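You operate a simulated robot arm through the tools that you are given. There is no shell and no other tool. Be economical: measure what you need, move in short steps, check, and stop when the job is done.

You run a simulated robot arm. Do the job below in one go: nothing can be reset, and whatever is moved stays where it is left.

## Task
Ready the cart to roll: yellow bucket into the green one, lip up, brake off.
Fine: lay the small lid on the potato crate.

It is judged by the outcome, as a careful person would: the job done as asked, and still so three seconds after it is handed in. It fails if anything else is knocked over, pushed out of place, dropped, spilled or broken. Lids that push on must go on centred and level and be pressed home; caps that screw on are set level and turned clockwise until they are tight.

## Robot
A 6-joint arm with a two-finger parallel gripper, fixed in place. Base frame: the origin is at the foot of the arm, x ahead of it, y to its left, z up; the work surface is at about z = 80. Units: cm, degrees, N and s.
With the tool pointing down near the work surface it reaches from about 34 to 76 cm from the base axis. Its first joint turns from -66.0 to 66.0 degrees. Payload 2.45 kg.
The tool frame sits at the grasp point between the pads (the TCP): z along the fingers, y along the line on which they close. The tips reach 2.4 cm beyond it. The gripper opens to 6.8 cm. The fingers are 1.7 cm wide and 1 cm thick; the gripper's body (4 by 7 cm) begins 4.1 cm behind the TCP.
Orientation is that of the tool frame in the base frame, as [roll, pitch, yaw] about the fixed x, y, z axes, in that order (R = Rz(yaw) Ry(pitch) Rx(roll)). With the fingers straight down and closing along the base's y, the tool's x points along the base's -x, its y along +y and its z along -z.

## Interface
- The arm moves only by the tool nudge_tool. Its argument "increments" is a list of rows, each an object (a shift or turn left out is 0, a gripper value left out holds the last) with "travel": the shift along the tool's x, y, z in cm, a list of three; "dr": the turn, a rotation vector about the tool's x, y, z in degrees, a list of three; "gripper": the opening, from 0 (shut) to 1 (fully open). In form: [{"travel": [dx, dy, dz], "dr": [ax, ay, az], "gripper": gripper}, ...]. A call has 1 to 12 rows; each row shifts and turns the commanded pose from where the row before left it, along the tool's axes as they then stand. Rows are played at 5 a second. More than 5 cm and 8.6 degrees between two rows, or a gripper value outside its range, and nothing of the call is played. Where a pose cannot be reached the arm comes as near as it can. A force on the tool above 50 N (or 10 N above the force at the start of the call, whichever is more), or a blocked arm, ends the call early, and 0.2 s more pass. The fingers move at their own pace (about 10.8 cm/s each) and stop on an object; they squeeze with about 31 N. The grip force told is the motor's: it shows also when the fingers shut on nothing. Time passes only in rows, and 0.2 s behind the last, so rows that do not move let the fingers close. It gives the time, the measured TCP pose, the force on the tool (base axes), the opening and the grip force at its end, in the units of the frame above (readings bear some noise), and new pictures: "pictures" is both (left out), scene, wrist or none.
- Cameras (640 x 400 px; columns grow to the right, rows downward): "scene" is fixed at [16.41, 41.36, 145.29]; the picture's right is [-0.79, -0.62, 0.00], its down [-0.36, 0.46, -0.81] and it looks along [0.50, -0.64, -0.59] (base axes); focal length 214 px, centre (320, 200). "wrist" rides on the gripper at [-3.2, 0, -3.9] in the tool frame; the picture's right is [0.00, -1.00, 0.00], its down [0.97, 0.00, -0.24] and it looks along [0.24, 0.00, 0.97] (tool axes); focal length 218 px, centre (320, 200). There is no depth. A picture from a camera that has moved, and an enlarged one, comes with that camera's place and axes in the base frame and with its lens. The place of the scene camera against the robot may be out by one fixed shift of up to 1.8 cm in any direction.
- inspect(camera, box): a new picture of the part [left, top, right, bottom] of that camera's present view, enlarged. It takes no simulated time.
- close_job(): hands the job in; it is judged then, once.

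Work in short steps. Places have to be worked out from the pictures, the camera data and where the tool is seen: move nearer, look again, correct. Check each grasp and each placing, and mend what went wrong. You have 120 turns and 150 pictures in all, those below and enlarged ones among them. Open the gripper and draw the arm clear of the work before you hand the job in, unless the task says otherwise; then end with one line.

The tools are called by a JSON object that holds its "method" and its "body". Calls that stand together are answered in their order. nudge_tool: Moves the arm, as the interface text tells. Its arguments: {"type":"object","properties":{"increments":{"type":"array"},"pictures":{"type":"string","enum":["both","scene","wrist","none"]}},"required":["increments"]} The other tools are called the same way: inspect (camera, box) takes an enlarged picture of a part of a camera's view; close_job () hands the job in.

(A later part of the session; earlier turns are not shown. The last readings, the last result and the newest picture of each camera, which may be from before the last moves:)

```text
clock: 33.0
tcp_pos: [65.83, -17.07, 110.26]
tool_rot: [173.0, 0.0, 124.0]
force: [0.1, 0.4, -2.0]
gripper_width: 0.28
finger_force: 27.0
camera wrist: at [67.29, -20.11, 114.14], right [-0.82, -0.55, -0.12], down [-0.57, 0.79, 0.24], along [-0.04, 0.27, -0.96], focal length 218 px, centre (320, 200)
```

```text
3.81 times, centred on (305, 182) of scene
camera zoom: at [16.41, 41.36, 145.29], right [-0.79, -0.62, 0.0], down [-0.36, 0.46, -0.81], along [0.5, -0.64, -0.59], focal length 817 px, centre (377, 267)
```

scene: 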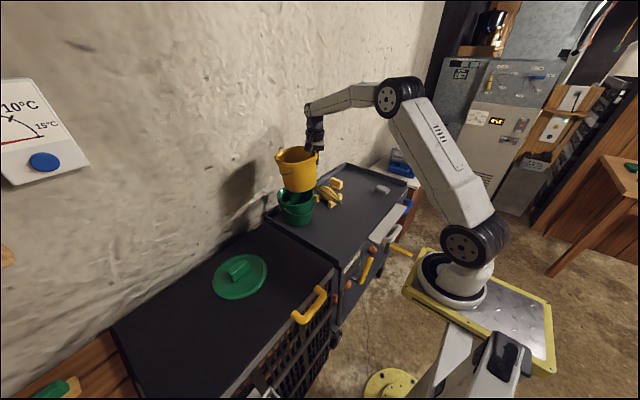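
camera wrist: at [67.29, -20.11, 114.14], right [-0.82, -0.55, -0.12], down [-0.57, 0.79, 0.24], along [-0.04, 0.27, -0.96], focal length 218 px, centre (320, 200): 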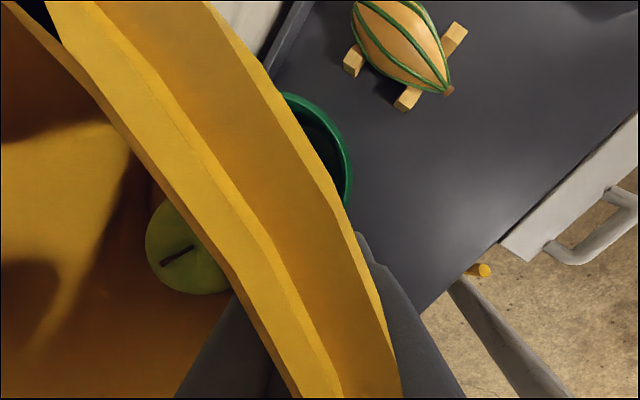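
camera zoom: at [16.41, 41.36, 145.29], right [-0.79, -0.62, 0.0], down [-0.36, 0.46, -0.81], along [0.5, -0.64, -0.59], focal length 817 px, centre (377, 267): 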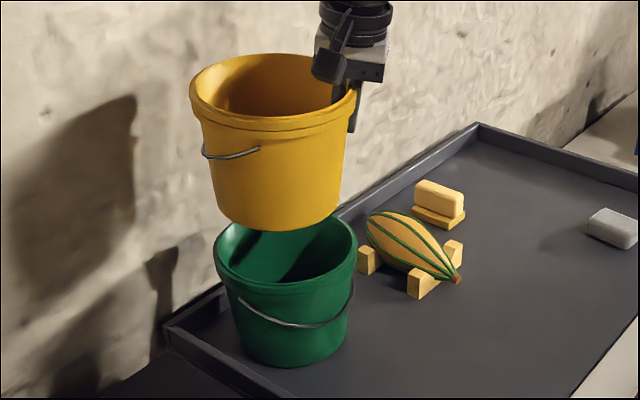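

Now the yellow bucket lines up over the green one. I lower 4 cm straight down and check the alignment at the rim.

{"method": "nudge_tool", "body": {"increments": [{"travel": [0, -0.122, 0.993]}, {"travel": [0, -0.122, 0.993]}, {"travel": [0, -0.122, 0.993]}, {"travel": [0, -0.122, 0.993]}], "pictures": "wrist"}}

{"method": "inspect", "body": {"camera": "scene", "box": [260, 140, 340, 230]}}

```text
clock: 34.0
tcp_pos: [66.0, -17.18, 106.3]
tool_rot: [172.8, -0.1, 124.1]
force: [-0.1, 0.3, -2.3]
gripper_width: 0.24
finger_force: 26.1
camera wrist: at [67.32, -20.07, 110.17], right [-0.82, -0.55, -0.12], down [-0.57, 0.79, 0.24], along [-0.04, 0.27, -0.96], focal length 218 px, centre (320, 200)
```

wrist: 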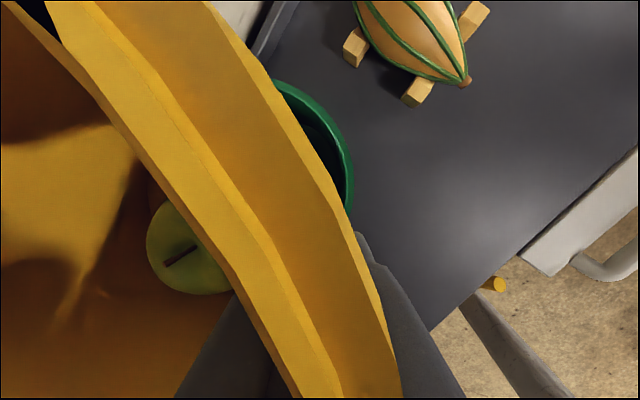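

```text
4.44 times, centred on (300, 185) of scene
camera zoom: at [16.41, 41.36, 145.29], right [-0.79, -0.62, 0.0], down [-0.36, 0.46, -0.81], along [0.5, -0.64, -0.59], focal length 953 px, centre (409, 267)
```

zoom: 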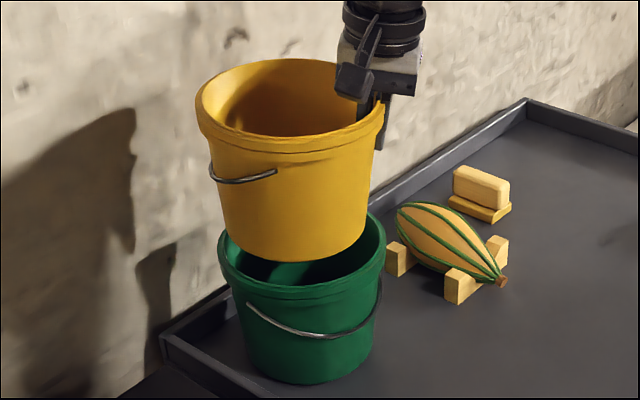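

I zoom in on the entry to check how the yellow base sits inside the green rim.

{"method": "inspect", "body": {"camera": "scene", "box": [278, 175, 318, 215]}}

```text
10.00 times, centred on (298, 195) of scene
camera zoom: at [16.41, 41.36, 145.29], right [-0.79, -0.62, 0.0], down [-0.36, 0.46, -0.81], along [0.5, -0.64, -0.59], focal length 2145 px, centre (540, 250)
```

zoom: 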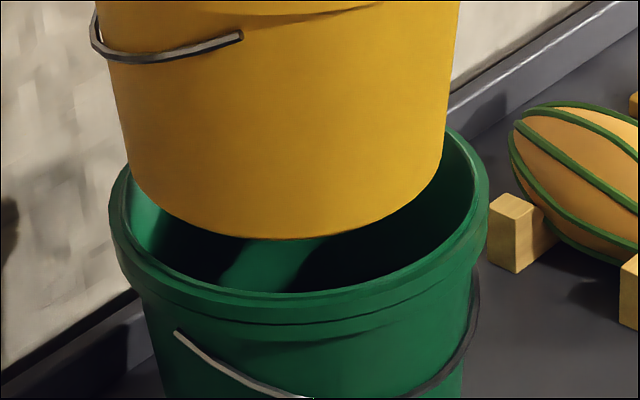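

Yellow base is 12.4 cm, green opening 14.4 cm; yellow is about 0.5 cm too far left/deep. I correct that and lower on.

{"method": "nudge_tool", "body": {"increments": [{"travel": [0.17, -0.6, 0]}, {"travel": [0, -0.122, 0.993]}, {"travel": [0, -0.122, 0.993]}, {"travel": [0, -0.122, 0.993]}], "pictures": "none"}}

{"method": "inspect", "body": {"camera": "scene", "box": [273, 165, 323, 215]}}

```text
clock: 35.0
tcp_pos: [65.41, -17.23, 103.29]
tool_rot: [172.9, 0.0, 124.1]
force: [-0.2, -0.5, -2.9]
gripper_width: 0.28
finger_force: 26.8
```

```text
8.00 times, centred on (298, 190) of scene
camera zoom: at [16.41, 41.36, 145.29], right [-0.79, -0.62, 0.0], down [-0.36, 0.46, -0.81], along [0.5, -0.64, -0.59], focal length 1716 px, centre (496, 280)
```

zoom: 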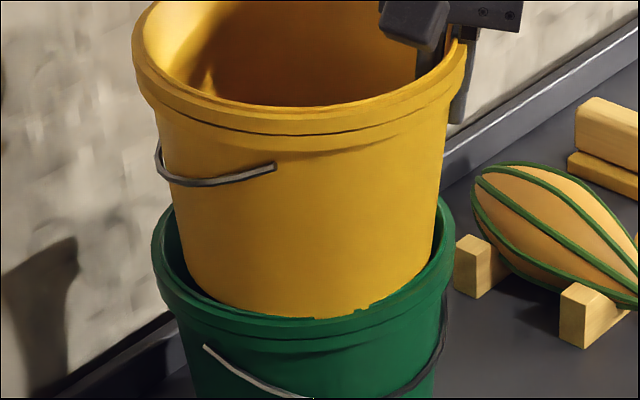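

It is entering the opening without contact. I continue in small steps.

{"method": "nudge_tool", "body": {"increments": [{"travel": [0, -0.09, 0.745]}, {"travel": [0, -0.09, 0.745]}, {"travel": [0, -0.09, 0.745]}], "pictures": "none"}}

{"method": "inspect", "body": {"camera": "scene", "box": [273, 165, 323, 215]}}

```text
clock: 35.8
tcp_pos: [65.48, -17.14, 101.05]
tool_rot: [173.0, 0.0, 124.1]
force: [0.6, 0.2, -3.8]
gripper_width: 0.28
finger_force: 26.4
```

```text
8.00 times, centred on (298, 190) of scene
camera zoom: at [16.41, 41.36, 145.29], right [-0.79, -0.62, 0.0], down [-0.36, 0.46, -0.81], along [0.5, -0.64, -0.59], focal length 1716 px, centre (496, 280)
```

zoom: 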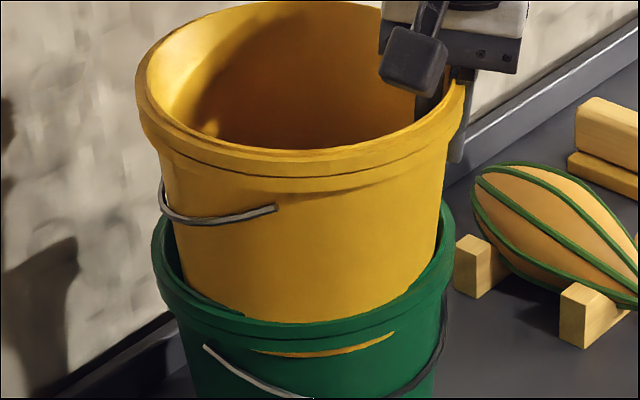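

The yellow base shows through the green's front wall, so it is about 1 cm too near the camera side. I raise, shift it back towards the wall, and lower again.

{"method": "nudge_tool", "body": {"increments": [{"travel": [0, 0.12, -1]}, {"travel": [0, 0.12, -1]}, {"travel": [-0.98, 0.28, 0]}, {"travel": [0, -0.122, 0.993]}, {"travel": [0, -0.122, 0.993]}], "pictures": "none"}}

{"method": "inspect", "body": {"camera": "scene", "box": [273, 165, 323, 215]}}

```text
clock: 37.0
tcp_pos: [66.13, -17.93, 101.06]
tool_rot: [172.8, 0.1, 124.0]
force: [0.8, 0.1, -1.9]
gripper_width: 0.25
finger_force: 26.7
```

```text
8.00 times, centred on (298, 190) of scene
camera zoom: at [16.41, 41.36, 145.29], right [-0.79, -0.62, 0.0], down [-0.36, 0.46, -0.81], along [0.5, -0.64, -0.59], focal length 1716 px, centre (496, 280)
```

zoom: 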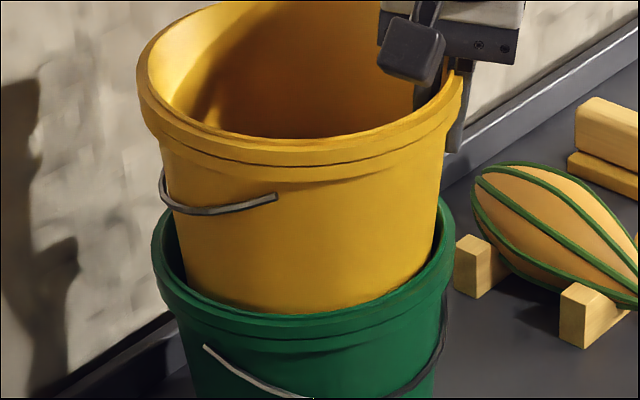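

No piercing now and centred. I continue down 3 cm.

{"method": "nudge_tool", "body": {"increments": [{"travel": [-0.1, 0.1, 0.7]}, {"travel": [0, -0.09, 0.745]}, {"travel": [0, -0.09, 0.745]}, {"travel": [0, -0.09, 0.745]}], "pictures": "none"}}

{"method": "inspect", "body": {"camera": "scene", "box": [273, 165, 323, 215]}}

```text
clock: 38.0
tcp_pos: [66.57, -17.87, 98.04]
tool_rot: [173.0, 0.2, 124.0]
force: [0.1, -0.3, -2.6]
gripper_width: 0.27
finger_force: 26.6
```

```text
8.00 times, centred on (298, 190) of scene
camera zoom: at [16.41, 41.36, 145.29], right [-0.79, -0.62, 0.0], down [-0.36, 0.46, -0.81], along [0.5, -0.64, -0.59], focal length 1716 px, centre (496, 280)
```

zoom: 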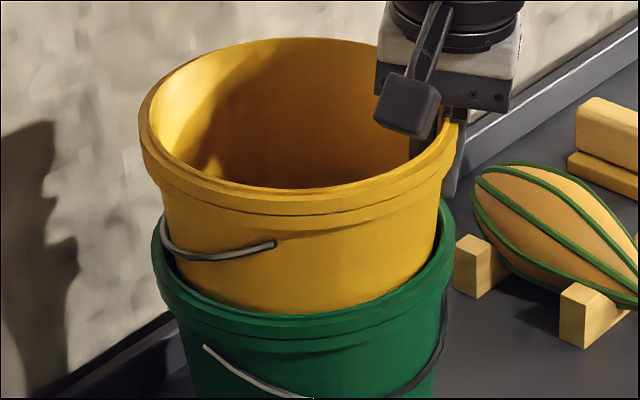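

Still free of contact. I lower further, watching the force.

{"method": "nudge_tool", "body": {"increments": [{"travel": [0, -0.06, 0.5]}, {"travel": [0, -0.06, 0.5]}, {"travel": [0, -0.06, 0.5]}, {"travel": [0, -0.06, 0.5]}], "pictures": "none"}}

{"method": "inspect", "body": {"camera": "scene", "box": [273, 165, 323, 215]}}

```text
clock: 39.0
tcp_pos: [66.48, -17.86, 96.2]
tool_rot: [172.9, 0.0, 124.1]
force: [0.0, -0.1, -2.7]
gripper_width: 0.24
finger_force: 26.7
```

```text
8.00 times, centred on (298, 190) of scene
camera zoom: at [16.41, 41.36, 145.29], right [-0.79, -0.62, 0.0], down [-0.36, 0.46, -0.81], along [0.5, -0.64, -0.59], focal length 1716 px, centre (496, 280)
```

zoom: 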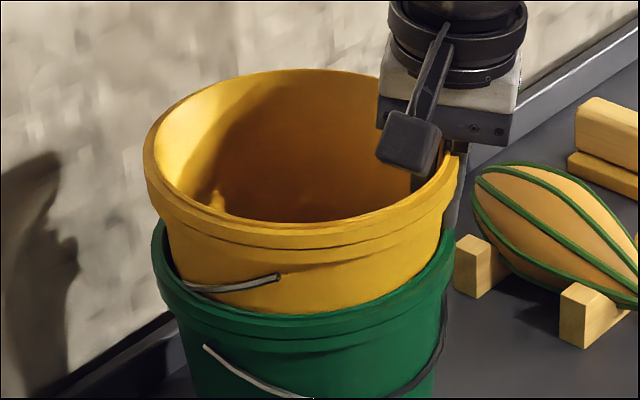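

The outer fingertip is now close to the green rim. I lower in fine steps until something touches.

{"method": "nudge_tool", "body": {"increments": [{"travel": [0, -0.04, 0.35]}, {"travel": [0, -0.04, 0.35]}, {"travel": [0, -0.04, 0.35]}], "pictures": "wrist"}}

{"method": "inspect", "body": {"camera": "scene", "box": [273, 165, 323, 215]}}

```text
clock: 39.8
tcp_pos: [66.74, -17.92, 96.17]
tool_rot: [172.6, 0.6, 124.0]
force: [-0.9, -0.5, 7.4]
gripper_width: 0.26
finger_force: 26.6
stopped in row 3: the force on the tool passed its limit (the readings are from after the stop); the commanded pose is now the measured one
camera wrist: at [68.02, -20.98, 99.89], right [-0.82, -0.56, -0.13], down [-0.57, 0.79, 0.23], along [-0.02, 0.26, -0.96], focal length 218 px, centre (320, 200)
```

wrist: 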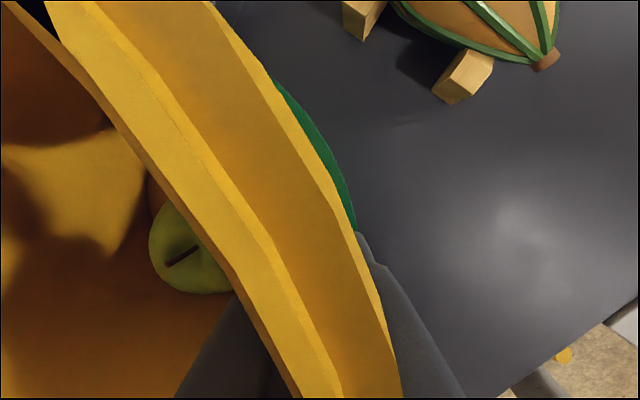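

```text
8.00 times, centred on (298, 190) of scene
camera zoom: at [16.39, 41.37, 145.29], right [-0.79, -0.62, 0.0], down [-0.36, 0.46, -0.81], along [0.5, -0.64, -0.59], focal length 1716 px, centre (496, 280)
```

zoom: 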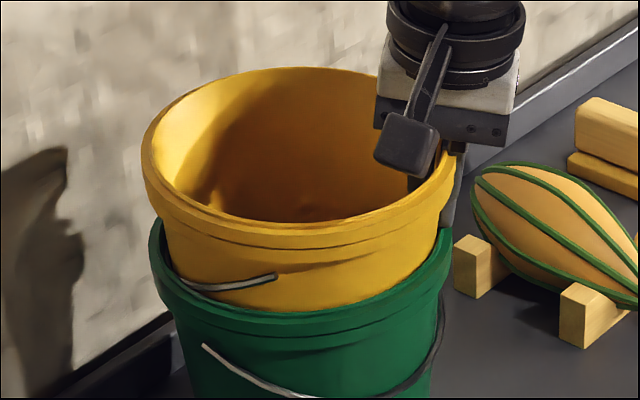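

Contact made; the green bucket hardly moved. I loosen the grip slightly so the yellow bucket settles into the green one.

{"method": "nudge_tool", "body": {"increments": [{"gripper": 0.06}, {"gripper": 0.1}, {"gripper": 0.15}, {"gripper": 0.2}], "pictures": "wrist"}}

{"method": "inspect", "body": {"camera": "scene", "box": [273, 165, 323, 215]}}

```text
clock: 40.8
tcp_pos: [66.69, -18.03, 95.94]
tool_rot: [172.5, 0.6, 123.9]
force: [2.0, 1.4, 17.4]
gripper_width: 0.95
finger_force: 0.1
camera wrist: at [68.02, -20.97, 99.9], right [-0.82, -0.55, -0.13], down [-0.57, 0.79, 0.23], along [-0.02, 0.26, -0.96], focal length 218 px, centre (320, 200)
```

wrist: 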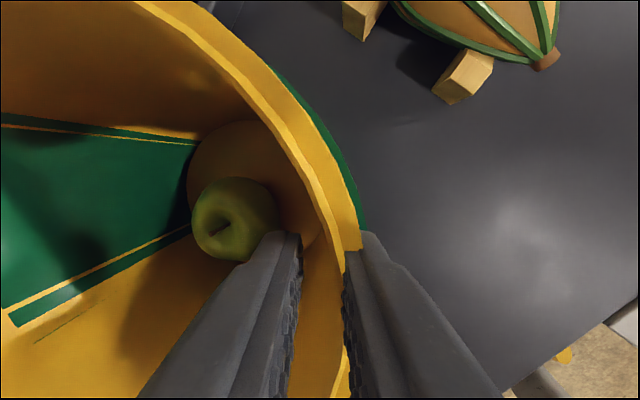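

```text
8.00 times, centred on (298, 190) of scene
camera zoom: at [16.38, 41.38, 145.29], right [-0.79, -0.62, 0.0], down [-0.36, 0.46, -0.81], along [0.5, -0.64, -0.59], focal length 1716 px, centre (496, 280)
```

zoom: 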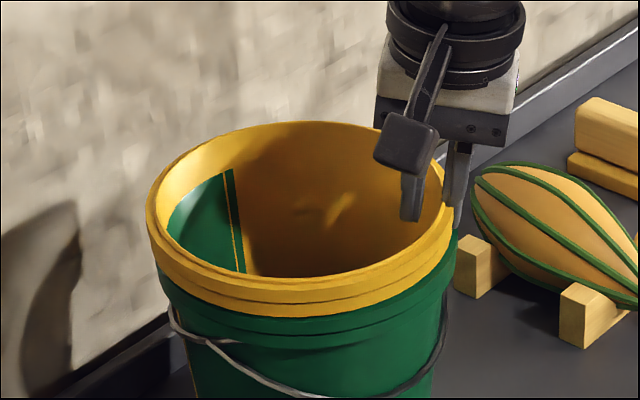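

The yellow bucket is nested, rim on rim. I open a little more and withdraw along the finger axis.

{"method": "nudge_tool", "body": {"increments": [{"gripper": 0.3, "travel": [0, 0, -0.3]}, {"travel": [0, 0, -1]}, {"travel": [0, 0, -3]}, {"travel": [0, 0, -4]}, {"travel": [0, 0, -4], "dr": [3.5, 0, 0]}, {"travel": [0, 0, -3], "dr": [3.5, 0, 0]}], "pictures": "both"}}

{"method": "inspect", "body": {"camera": "scene", "box": [260, 160, 340, 235]}}

```text
clock: 42.2
tcp_pos: [65.08, -18.85, 111.1]
tool_rot: [179.7, 0.5, 123.9]
force: [-1.2, -0.2, -0.7]
gripper_width: 2.07
finger_force: 0.0
camera wrist: at [66.69, -21.58, 115.01], right [-0.83, -0.56, -0.01], down [-0.54, 0.81, 0.23], along [-0.13, 0.2, -0.97], focal length 218 px, centre (320, 200)
```

scene: 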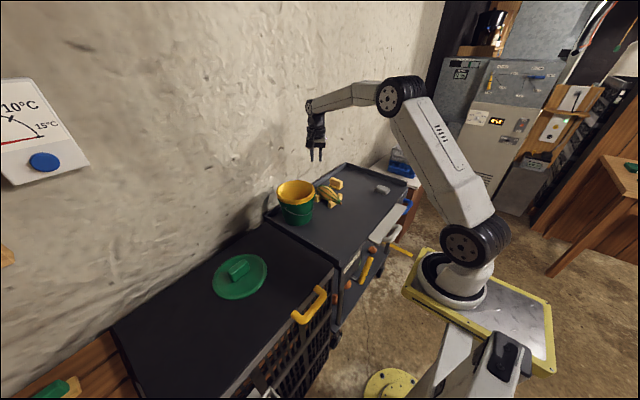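
wrist: 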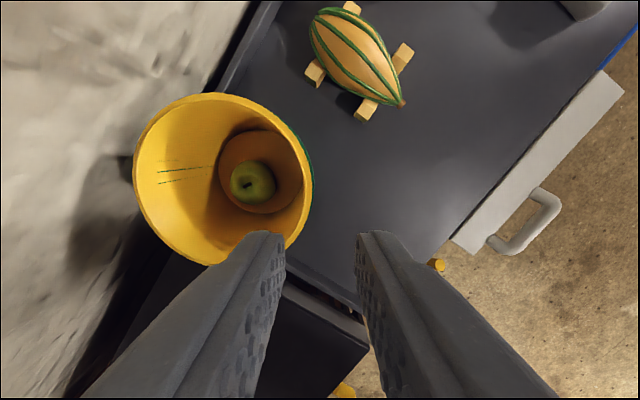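

```text
5.33 times, centred on (300, 198) of scene
camera zoom: at [16.4, 41.36, 145.29], right [-0.79, -0.62, 0.0], down [-0.36, 0.46, -0.81], along [0.5, -0.64, -0.59], focal length 1144 px, centre (427, 213)
```

zoom: 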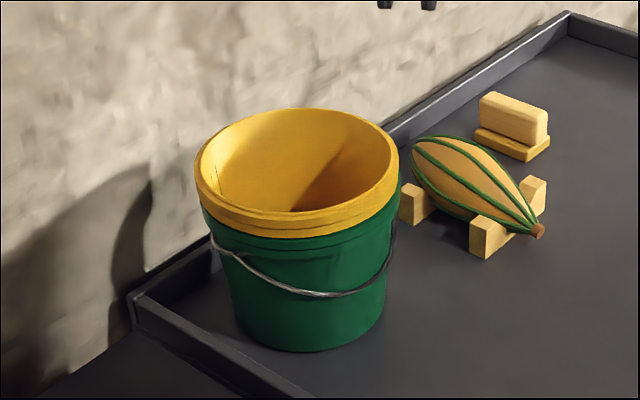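

Perfectly nested and steady. Next the lip: I turn back to yaw 180 and move to look at the lip and its handle from above.

{"method": "nudge_tool", "body": {"increments": [{"dr": [0, 0, -8]}, {"dr": [0, 0, -8]}, {"dr": [0, 0, -8]}, {"dr": [0, 0, -8]}, {"dr": [0, 0, -8]}, {"dr": [0, 0, -8]}, {"dr": [0, 0, -8]}, {"travel": [4.4, -1.8, 0]}, {"travel": [4.4, -1.8, 0]}, {"travel": [4.4, -1.8, 0]}, {"travel": [4.4, -1.8, 0]}, {"travel": [4.4, -1.8, 0]}], "pictures": "wrist"}}

{"method": "inspect", "body": {"camera": "scene", "box": [365, 200, 415, 255]}}

```text
clock: 44.8
tcp_pos: [42.99, -28.02, 110.88]
tool_rot: [-179.9, 0.6, 180.0]
force: [-0.7, 0.5, -0.5]
gripper_width: 2.06
finger_force: 0.1
camera wrist: at [46.04, -28.05, 114.74], right [0.0, -1.0, 0.0], down [-0.97, 0.0, 0.23], along [-0.23, 0.0, -0.97], focal length 218 px, centre (320, 200)
```

wrist: 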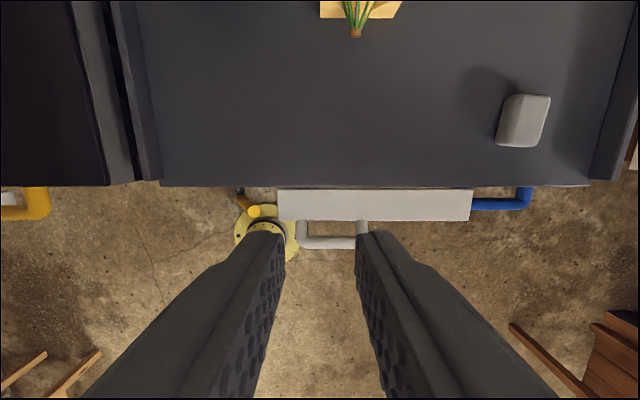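

```text
7.27 times, centred on (390, 228) of scene
camera zoom: at [16.4, 41.37, 145.29], right [-0.79, -0.62, 0.0], down [-0.36, 0.46, -0.81], along [0.5, -0.64, -0.59], focal length 1560 px, centre (-189, 0)
```

zoom: 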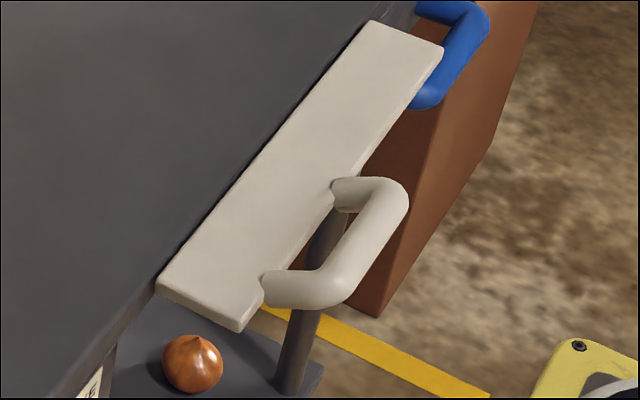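

The lip is a plate hinged at the tray's front edge (x≈39.8), sticking out flat, with its handle bar at x≈30, y≈-30, z≈80. I rotate 90° so the fingers can straddle that bar, and move above it.

{"method": "nudge_tool", "body": {"increments": [{"travel": [4.8, -0.8, 1], "gripper": 1}, {"travel": [4.8, -0.8, 1], "dr": [0, 0, 8.2]}, {"travel": [2.8, -0.8, 1], "dr": [0, 0, 8.2]}, {"dr": [0, 0, 8.2]}, {"dr": [0, 0, 8.2]}, {"dr": [0, 0, 8.2]}, {"dr": [0, 0, 8.2]}, {"dr": [0, 0, 8.2]}, {"dr": [0, 0, 8.2]}, {"dr": [0, 0, 8.2]}, {"dr": [0, 0, 8.2]}, {"dr": [0, 0, 8]}], "pictures": "both"}}

```text
clock: 47.4
tcp_pos: [30.7, -29.86, 107.79]
tool_rot: [179.4, 0.1, 89.8]
force: [-0.9, 0.9, 0.3]
gripper_width: 6.8
finger_force: 0.2
camera wrist: at [30.58, -33.14, 111.66], right [-1.0, 0.0, -0.01], down [0.0, 0.97, 0.24], along [0.01, 0.24, -0.97], focal length 218 px, centre (320, 200)
```

scene: 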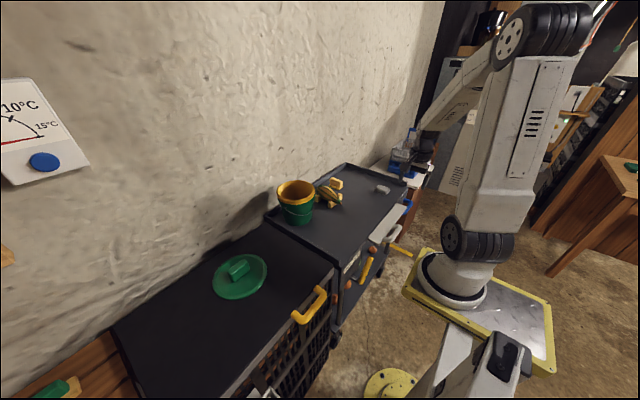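
wrist: 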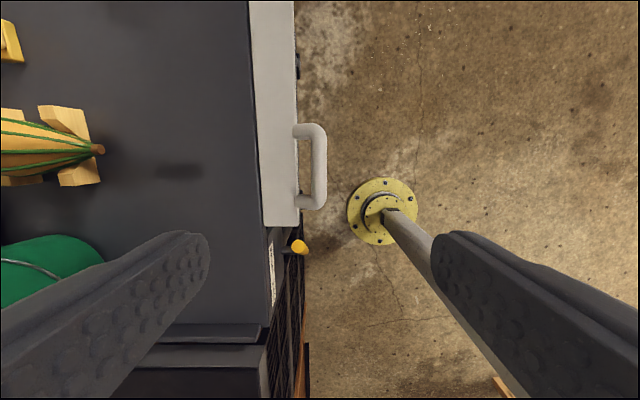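

Bar centre is at about (30.65, -30.2) with a 2.2 cm gap to the plate. I set the opening to 3 cm and descend above it for a closer look.

{"method": "nudge_tool", "body": {"increments": [{"travel": [-0.3, 0.05, 4], "gripper": 0.44}, {"travel": [0, 0, 4.5]}, {"travel": [0, 0, 4.5]}, {"travel": [0, 0, 4]}], "pictures": "both"}}

```text
clock: 48.4
tcp_pos: [30.84, -30.26, 90.53]
tool_rot: [179.4, 0.2, 90.0]
force: [-0.2, -0.5, -0.5]
gripper_width: 3.01
finger_force: 0.2
camera wrist: at [30.62, -33.57, 94.38], right [-1.0, 0.0, -0.01], down [0.0, 0.97, 0.24], along [0.01, 0.24, -0.97], focal length 218 px, centre (320, 200)
```

scene: 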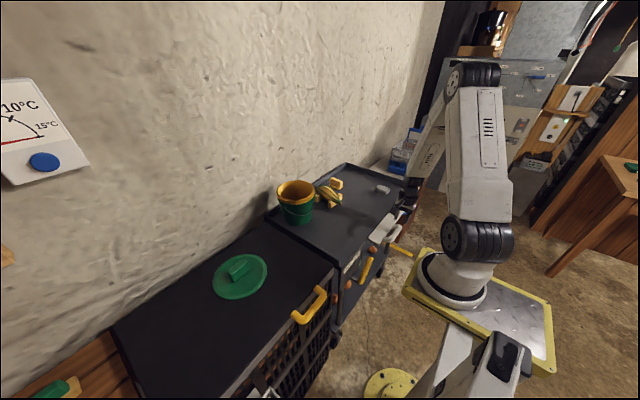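
wrist: 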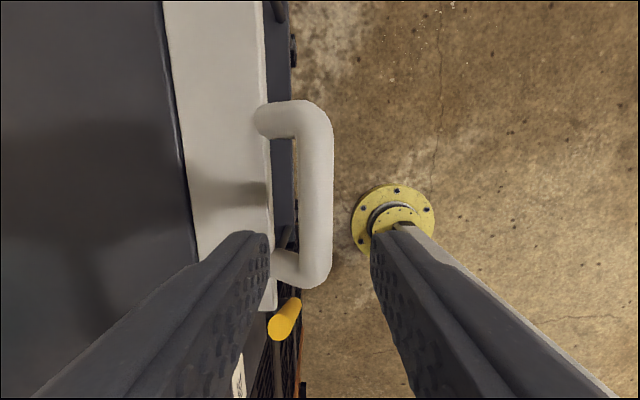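

Bar: x 29.9–32.1, z≈81; gap to the plate 1.85 cm, enough for a finger. I align to x=31.0 and go down around the bar.

{"method": "nudge_tool", "body": {"increments": [{"travel": [0, 0.18, 3], "gripper": 0.46}, {"travel": [0, 0, 2]}, {"travel": [0, 0, 1.5]}], "pictures": "wrist"}}

```text
clock: 49.2
tcp_pos: [31.05, -30.13, 84.25]
tool_rot: [179.4, 0.2, 90.0]
force: [0.2, 0.0, -0.2]
gripper_width: 3.15
finger_force: 0.0
camera wrist: at [30.97, -33.41, 88.13], right [-1.0, 0.0, -0.01], down [0.0, 0.97, 0.24], along [0.01, 0.24, -0.97], focal length 218 px, centre (320, 200)
```

wrist: 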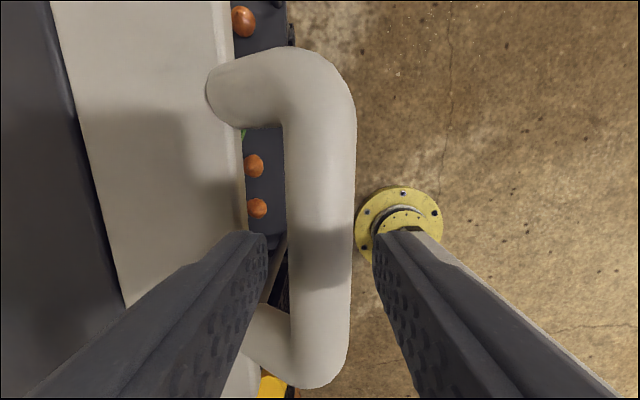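

The gap is a bit tighter (x 32.1–33.6). I narrow the opening to about 2.65 cm and descend around the bar.

{"method": "nudge_tool", "body": {"increments": [{"travel": [0, -0.03, 0], "gripper": 0.39}, {"travel": [0, 0, 1]}, {"travel": [0, 0, 1]}, {"travel": [0, 0, 0.8]}], "pictures": "wrist"}}

```text
clock: 50.2
tcp_pos: [31.16, -30.04, 81.34]
tool_rot: [179.4, 0.1, 89.9]
force: [0.1, 1.0, 0.3]
gripper_width: 2.64
finger_force: 0.0
camera wrist: at [31.06, -33.42, 85.2], right [-1.0, 0.0, -0.01], down [0.0, 0.97, 0.24], along [0.01, 0.24, -0.97], focal length 218 px, centre (320, 200)
```

wrist: 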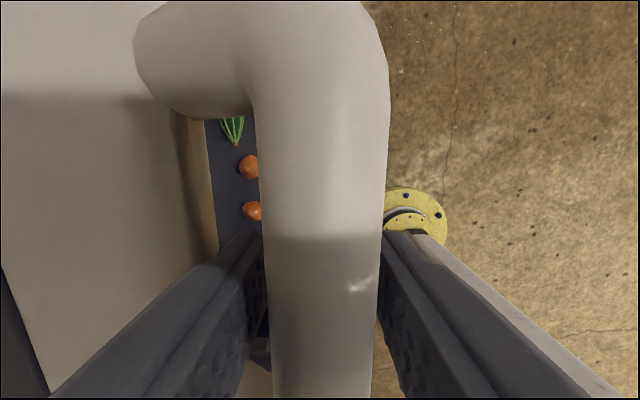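

Fingers straddle the bar with no contact. Close on it.

{"method": "nudge_tool", "body": {"increments": [{"travel": [0, 0, 0.4]}, {"gripper": 0.2}, {"gripper": 0}, {"gripper": 0}], "pictures": "none"}}

```text
clock: 51.2
tcp_pos: [31.15, -30.19, 80.98]
tool_rot: [179.4, 0.1, 89.8]
force: [-6.8, -0.7, 7.1]
gripper_width: 2.13
finger_force: 38.9
```

Bar gripped (2.13 cm). I start swinging the lip up along an arc about the hinge, checking forces.

{"method": "nudge_tool", "body": {"increments": [{"travel": [0, 0.05, -0.75]}, {"travel": [0, 0.1, -0.75]}, {"travel": [0, 0.18, -0.73]}, {"travel": [0, 0.22, -0.72]}], "pictures": "wrist"}}

{"method": "inspect", "body": {"camera": "scene", "box": [340, 160, 440, 260]}}

```text
clock: 52.0
tcp_pos: [31.91, -30.23, 82.98]
tool_rot: [179.3, 0.4, 90.2]
force: [10.5, 3.7, -4.4]
gripper_width: 2.13
finger_force: 38.1
stopped in row 3: the force on the tool passed its limit (the readings are from after the stop); the commanded pose is now the measured one
camera wrist: at [31.72, -33.47, 86.92], right [-1.0, 0.0, -0.01], down [-0.01, 0.97, 0.23], along [0.01, 0.23, -0.97], focal length 218 px, centre (320, 200)
```

wrist: 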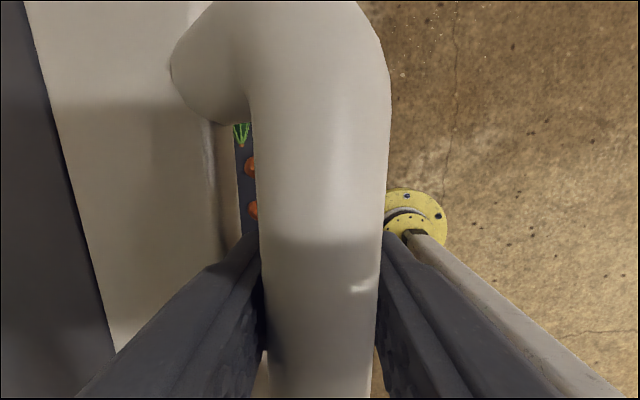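

```text
4.00 times, centred on (390, 210) of scene
camera zoom: at [16.44, 41.36, 145.29], right [-0.79, -0.62, 0.0], down [-0.36, 0.46, -0.81], along [0.5, -0.64, -0.59], focal length 858 px, centre (40, 160)
```

zoom: 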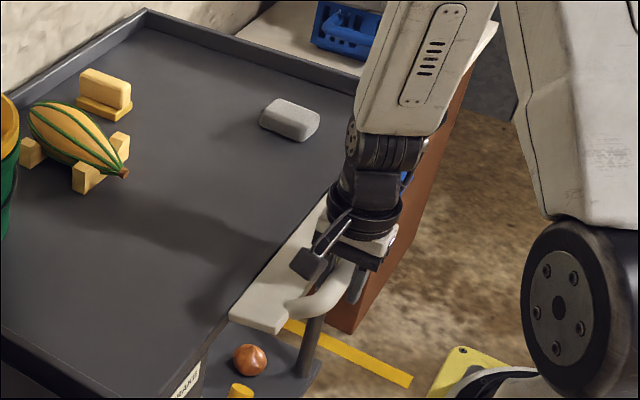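

It turns; the motion fits a hinge at about (39.6, z 79) with radius 8.7. I continue along that arc.

{"method": "nudge_tool", "body": {"increments": [{"travel": [0, 0.43, -0.73]}, {"travel": [0, 0.49, -0.69]}, {"travel": [0, 0.54, -0.61]}, {"travel": [0, 0.67, -0.62]}], "pictures": "wrist"}}

```text
clock: 53.0
tcp_pos: [33.71, -30.25, 85.8]
tool_rot: [179.2, 0.3, 90.0]
force: [-13.9, -8.0, 8.8]
gripper_width: 2.14
finger_force: 38.3
camera wrist: at [33.56, -33.47, 89.65], right [-1.0, 0.0, -0.01], down [-0.01, 0.97, 0.23], along [0.01, 0.23, -0.97], focal length 218 px, centre (320, 200)
```

wrist: 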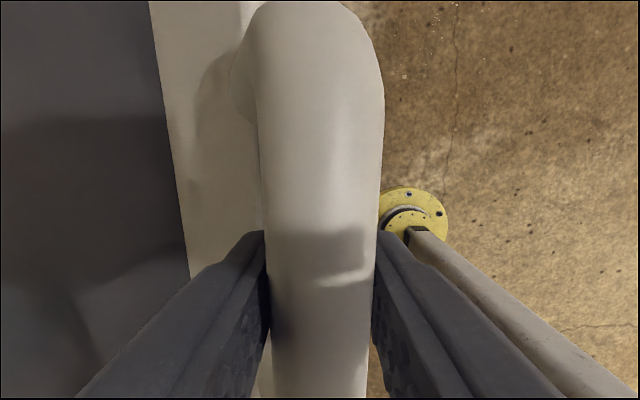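

Slightly too tight an arc; the radius is nearer 9.5. I adjust and go on.

{"method": "nudge_tool", "body": {"increments": [{"travel": [0, 0.5, -0.85]}, {"travel": [0, 0.85, -0.53]}, {"travel": [0, 0.89, -0.43]}, {"travel": [0, 0.93, -0.34]}], "pictures": "wrist"}}

{"method": "inspect", "body": {"camera": "scene", "box": [340, 160, 440, 260]}}

```text
clock: 54.0
tcp_pos: [36.94, -30.13, 88.02]
tool_rot: [179.2, 0.4, 90.2]
force: [-5.0, 0.3, 1.2]
gripper_width: 2.16
finger_force: 38.9
camera wrist: at [36.89, -33.42, 91.79], right [-1.0, 0.0, -0.01], down [-0.01, 0.97, 0.23], along [0.01, 0.23, -0.97], focal length 218 px, centre (320, 200)
```

wrist: 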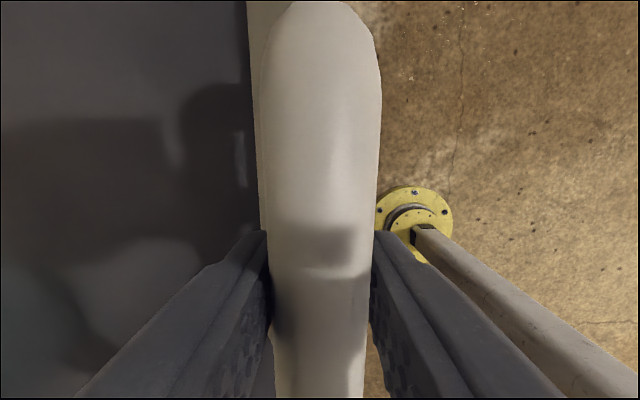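

```text
4.00 times, centred on (390, 210) of scene
camera zoom: at [16.39, 41.37, 145.29], right [-0.79, -0.62, 0.0], down [-0.36, 0.46, -0.81], along [0.5, -0.64, -0.59], focal length 858 px, centre (40, 160)
```

zoom: 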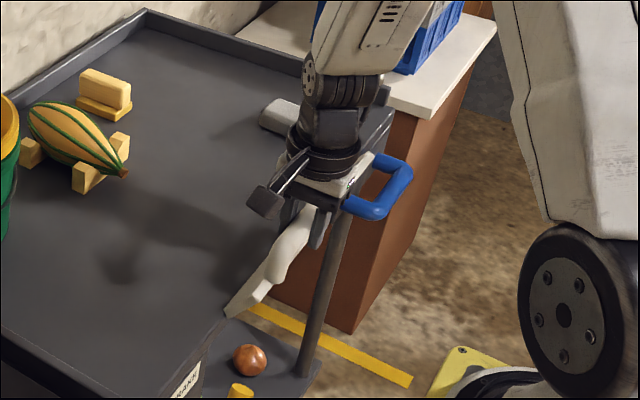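

Going well with low forces. I continue the arc towards and slightly past vertical, until it meets a stop.

{"method": "nudge_tool", "body": {"increments": [{"travel": [0, 0.95, -0.27]}, {"travel": [0, 0.98, -0.15]}, {"travel": [0, 0.98, -0.03]}], "pictures": "wrist"}}

{"method": "inspect", "body": {"camera": "scene", "box": [340, 160, 440, 260]}}

```text
clock: 54.8
tcp_pos: [40.01, -30.17, 88.52]
tool_rot: [179.1, 0.5, 90.2]
force: [-4.3, -5.4, 0.0]
gripper_width: 2.15
finger_force: 38.3
camera wrist: at [39.83, -33.4, 92.39], right [-1.0, 0.0, -0.02], down [-0.01, 0.97, 0.23], along [0.01, 0.23, -0.97], focal length 218 px, centre (320, 200)
```

wrist: 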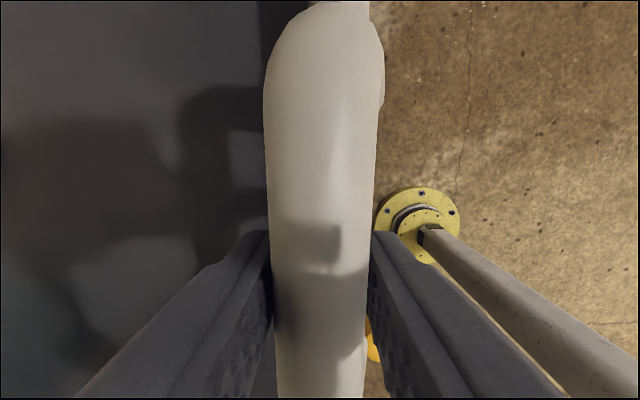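

```text
4.00 times, centred on (390, 210) of scene
camera zoom: at [16.4, 41.35, 145.3], right [-0.79, -0.62, 0.0], down [-0.36, 0.46, -0.81], along [0.5, -0.64, -0.59], focal length 858 px, centre (40, 160)
```

zoom: 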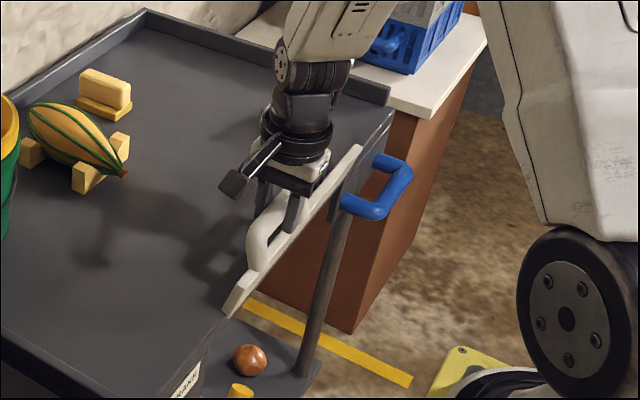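

The plate now stands at about 75–80°. I continue the last part of the arc towards its stop.

{"method": "nudge_tool", "body": {"increments": [{"travel": [0, 0.8, 0.06]}, {"travel": [0, 0.8, 0.15]}, {"travel": [0, 0.4, 0.1]}], "pictures": "none"}}

{"method": "inspect", "body": {"camera": "scene", "box": [340, 160, 440, 260]}}

```text
clock: 55.6
tcp_pos: [41.93, -30.12, 88.17]
tool_rot: [179.2, 0.5, 90.1]
force: [-4.7, -9.7, -2.1]
gripper_width: 2.17
finger_force: 38.5
```

```text
4.00 times, centred on (390, 210) of scene
camera zoom: at [16.4, 41.34, 145.3], right [-0.79, -0.62, 0.0], down [-0.36, 0.46, -0.81], along [0.5, -0.64, -0.59], focal length 858 px, centre (40, 160)
```

zoom: 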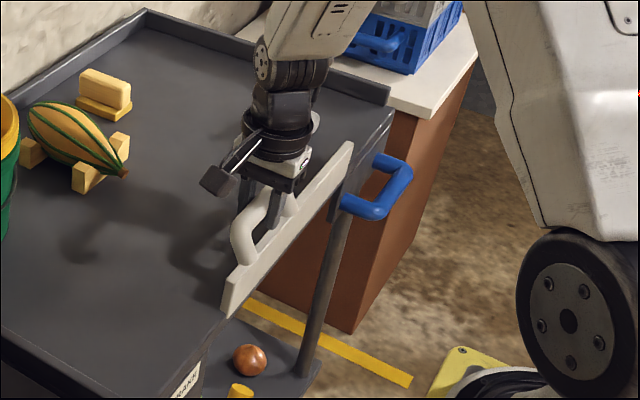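

The plate looks about vertical. I nudge further in fine steps until resistance shows.

{"method": "nudge_tool", "body": {"increments": [{"travel": [0, 0.4, 0.1]}, {"travel": [0, 0.4, 0.12]}, {"travel": [0, 0.3, 0.1]}], "pictures": "none"}}

{"method": "inspect", "body": {"camera": "scene", "box": [350, 170, 420, 240]}}

```text
clock: 56.3
tcp_pos: [42.24, -30.07, 87.97]
tool_rot: [-180.0, -0.1, 90.1]
force: [-13.6, -1.2, 10.4]
gripper_width: 2.17
finger_force: 38.3
stopped in row 3: the force on the tool passed its limit (the readings are from after the stop); the commanded pose is now the measured one
```

```text
5.71 times, centred on (385, 205) of scene
camera zoom: at [16.33, 41.38, 145.3], right [-0.79, -0.62, 0.0], down [-0.36, 0.46, -0.81], along [0.5, -0.64, -0.59], focal length 1226 px, centre (-51, 171)
```

zoom: 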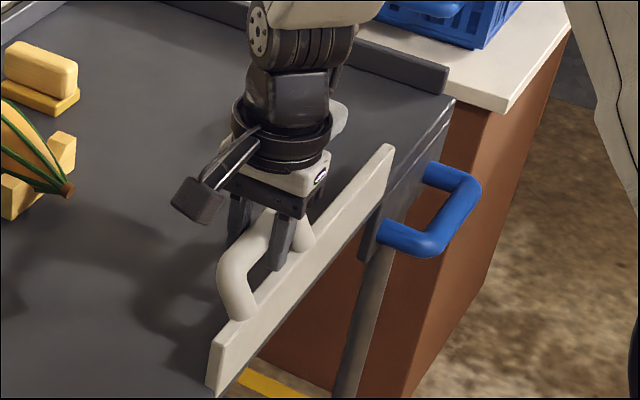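

The lip has reached its stop. I open the fingers just slightly and rise straight up, then check that it stays.

{"method": "nudge_tool", "body": {"increments": [{"gripper": 0.36}, {"gripper": 0.4}, {"travel": [0, 0, -1]}, {"travel": [0, 0, -1.5]}, {"travel": [0, 0, -3]}, {"travel": [0, 0, -4]}, {"travel": [0, 0, -4]}], "pictures": "both"}}

{"method": "inspect", "body": {"camera": "scene", "box": [340, 170, 420, 250]}}

```text
clock: 57.9
tcp_pos: [42.39, -30.0, 101.4]
tool_rot: [179.7, 0.1, 90.1]
force: [-0.1, 0.4, -0.5]
gripper_width: 2.72
finger_force: 0.0
camera wrist: at [42.27, -33.28, 105.32], right [-1.0, 0.0, 0.0], down [0.0, 0.97, 0.24], along [0.0, 0.24, -0.97], focal length 218 px, centre (320, 200)
```

scene: 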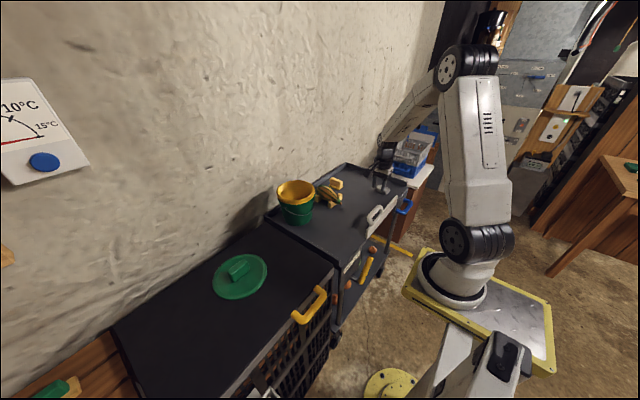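
wrist: 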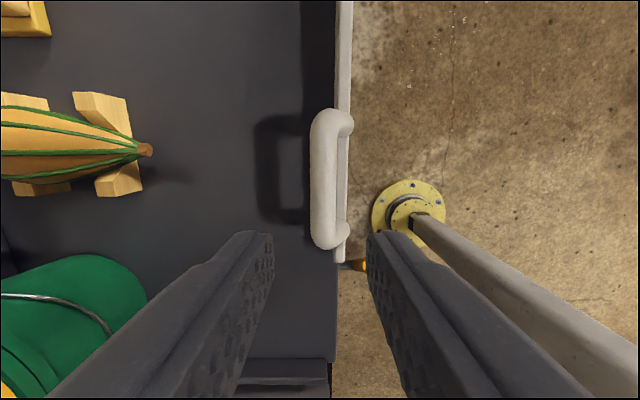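

```text
5.00 times, centred on (380, 210) of scene
camera zoom: at [16.4, 41.37, 145.29], right [-0.79, -0.62, 0.0], down [-0.36, 0.46, -0.81], along [0.5, -0.64, -0.59], focal length 1072 px, centre (20, 150)
```

zoom: 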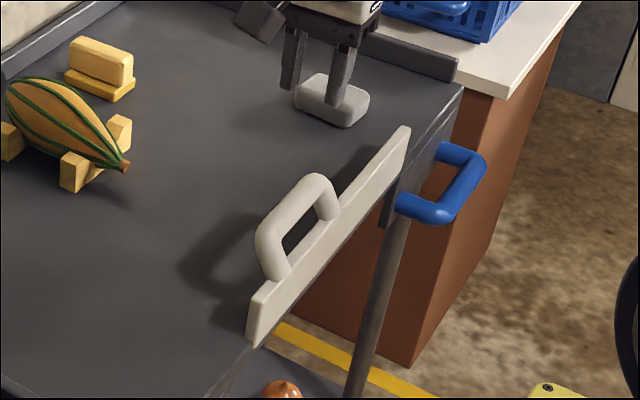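

The lip stands up by itself. Now the brake: lever tip estimated at (34.8, -16.6, z 76), pivot near y -10.5, z 64. I close the fingers and move next to it for a look.

{"method": "nudge_tool", "body": {"increments": [{"travel": [1, -4, 0], "gripper": 0}, {"travel": [3, -3.7, 0]}, {"travel": [2.8, 0, 2]}, {"travel": [0, 0, 4]}, {"travel": [0, 0, 3.5]}], "pictures": "both"}}

{"method": "inspect", "body": {"camera": "scene", "box": [335, 190, 415, 290]}}

```text
clock: 59.1
tcp_pos: [34.81, -23.51, 91.75]
tool_rot: [179.8, 0.0, 90.1]
force: [0.5, 0.8, -0.3]
gripper_width: 0.0
finger_force: 24.0
camera wrist: at [34.59, -26.8, 95.63], right [-1.0, 0.0, 0.0], down [0.0, 0.97, 0.24], along [0.0, 0.24, -0.97], focal length 218 px, centre (320, 200)
```

scene: 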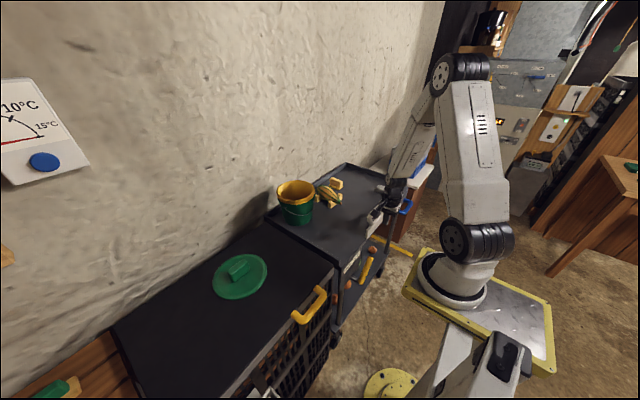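
wrist: 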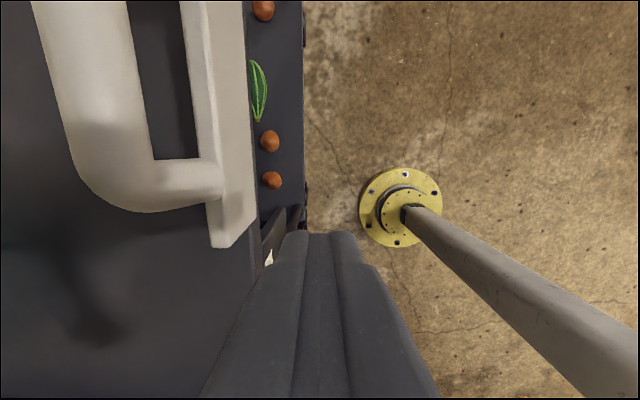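

```text
4.00 times, centred on (375, 240) of scene
camera zoom: at [16.41, 41.37, 145.29], right [-0.79, -0.62, 0.0], down [-0.36, 0.46, -0.81], along [0.5, -0.64, -0.59], focal length 858 px, centre (100, 40)
```

zoom: 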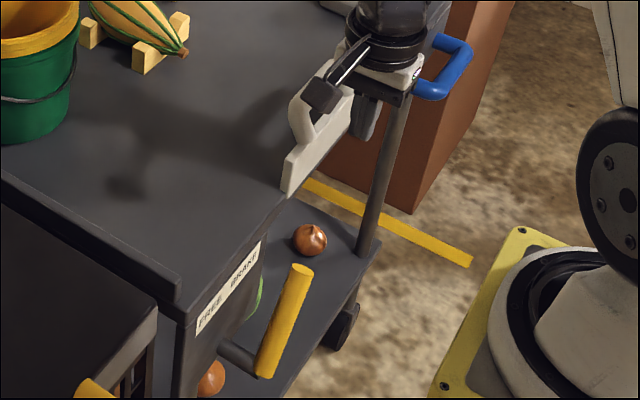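

The lever lies just beyond the fingers. I descend here at y≈-23 to TCP z≈75, clear of the lip.

{"method": "nudge_tool", "body": {"increments": [{"travel": [0, 0, 4]}, {"travel": [0, 0, 4]}, {"travel": [0, 0, 4]}, {"travel": [0, 0, 3]}, {"travel": [0, 0, 1.8]}], "pictures": "wrist"}}

{"method": "inspect", "body": {"camera": "scene", "box": [335, 190, 415, 290]}}

```text
clock: 60.3
tcp_pos: [34.78, -23.31, 75.03]
tool_rot: [179.8, 0.0, 90.1]
force: [0.4, -0.3, 0.4]
gripper_width: 0.0
finger_force: 23.8
camera wrist: at [34.7, -26.64, 78.81], right [-1.0, 0.0, 0.0], down [0.0, 0.97, 0.24], along [0.0, 0.24, -0.97], focal length 218 px, centre (320, 200)
```

wrist: 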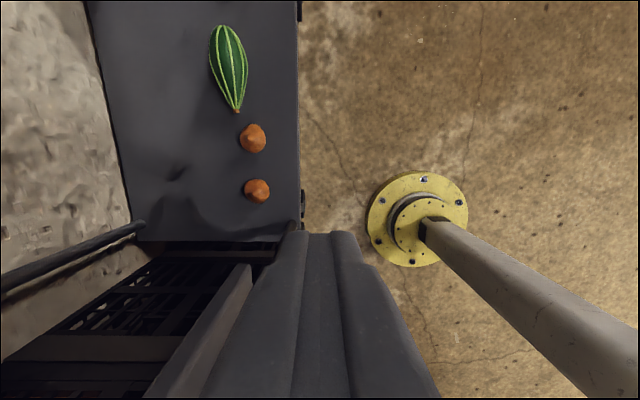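

```text
4.00 times, centred on (375, 240) of scene
camera zoom: at [16.41, 41.36, 145.29], right [-0.79, -0.62, 0.0], down [-0.36, 0.46, -0.81], along [0.5, -0.64, -0.59], focal length 858 px, centre (100, 40)
```

zoom: 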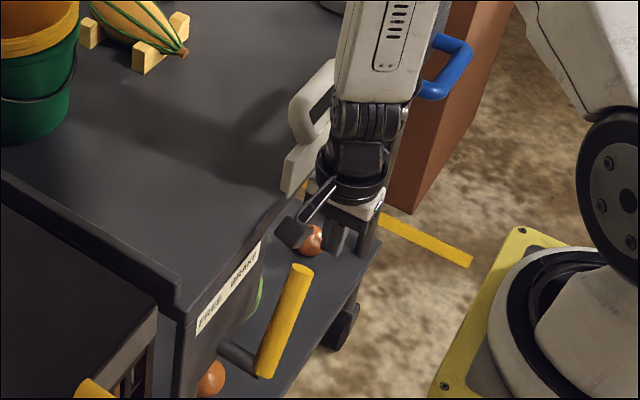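

The fingertips are beside the lever at the right height. I push slowly towards +y.

{"method": "nudge_tool", "body": {"increments": [{"travel": [2, 0, 0]}, {"travel": [2, 0, 0]}, {"travel": [1, 0, 0]}, {"travel": [1, 0, 0]}, {"travel": [1, 0, 0]}], "pictures": "none"}}

{"method": "inspect", "body": {"camera": "scene", "box": [335, 190, 415, 290]}}

```text
clock: 61.5
tcp_pos: [34.77, -16.26, 74.88]
tool_rot: [179.8, 0.0, 90.0]
force: [0.2, -1.1, 0.5]
gripper_width: 0.01
finger_force: 23.1
```

```text
4.00 times, centred on (375, 240) of scene
camera zoom: at [16.41, 41.36, 145.29], right [-0.79, -0.62, 0.0], down [-0.36, 0.46, -0.81], along [0.5, -0.64, -0.59], focal length 858 px, centre (100, 40)
```

zoom: 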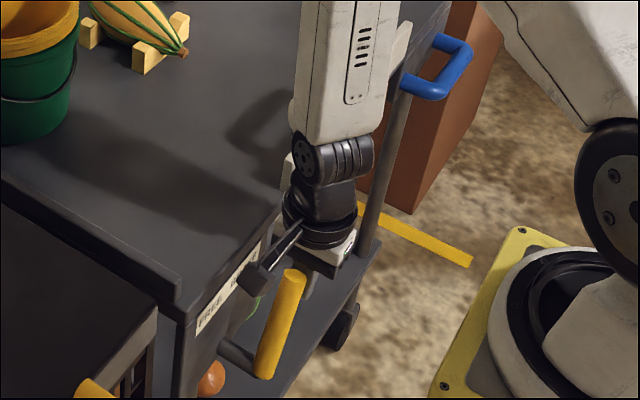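

The lever has begun to move with almost no force. I continue pushing.

{"method": "nudge_tool", "body": {"increments": [{"travel": [1, 0, 0]}, {"travel": [1, 0, 0]}, {"travel": [1, 0, 0]}], "pictures": "wrist"}}

{"method": "inspect", "body": {"camera": "scene", "box": [335, 190, 415, 290]}}

```text
clock: 62.3
tcp_pos: [34.77, -13.46, 75.03]
tool_rot: [179.7, 0.2, 90.1]
force: [-4.0, -6.2, 31.1]
gripper_width: 0.0
finger_force: 23.6
camera wrist: at [34.73, -16.74, 78.83], right [-1.0, 0.0, -0.01], down [0.0, 0.97, 0.24], along [0.01, 0.24, -0.97], focal length 218 px, centre (320, 200)
```

wrist: 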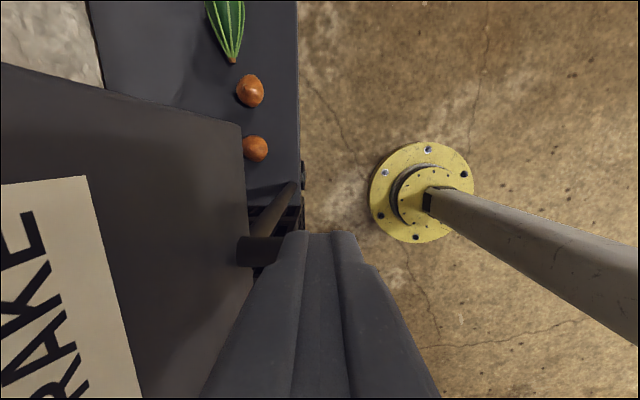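

```text
4.00 times, centred on (375, 240) of scene
camera zoom: at [16.36, 41.36, 145.3], right [-0.79, -0.62, 0.0], down [-0.36, 0.46, -0.81], along [0.5, -0.64, -0.59], focal length 858 px, centre (100, 40)
```

zoom: 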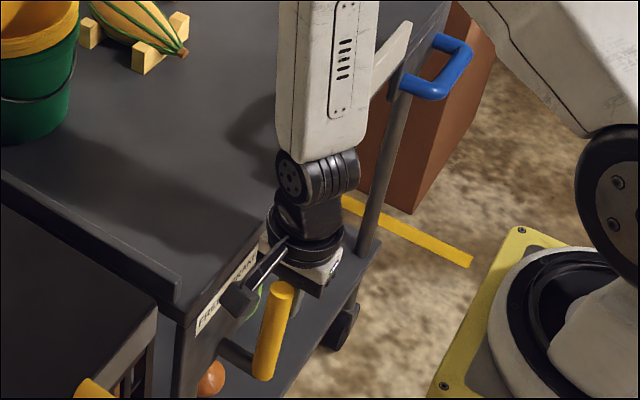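

The upward force of 31 N means the rising lever tip presses the gripper body from below. I raise the tool 2 cm and continue pushing.

{"method": "nudge_tool", "body": {"increments": [{"travel": [0, 0, -1]}, {"travel": [0, 0, -1]}, {"travel": [0.8, 0, 0]}, {"travel": [0.8, 0, 0]}, {"travel": [0.8, 0, 0]}], "pictures": "none"}}

{"method": "inspect", "body": {"camera": "scene", "box": [335, 190, 415, 290]}}

```text
clock: 63.5
tcp_pos: [34.76, -10.76, 76.9]
tool_rot: [179.8, 0.0, 90.1]
force: [1.4, -1.2, 0.3]
gripper_width: 0.0
finger_force: 23.9
```

```text
4.00 times, centred on (375, 240) of scene
camera zoom: at [16.41, 41.36, 145.29], right [-0.79, -0.62, 0.0], down [-0.36, 0.46, -0.81], along [0.5, -0.64, -0.59], focal length 858 px, centre (100, 40)
```

zoom: 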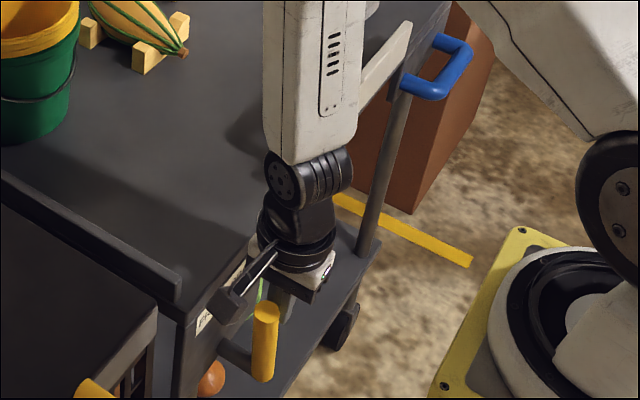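

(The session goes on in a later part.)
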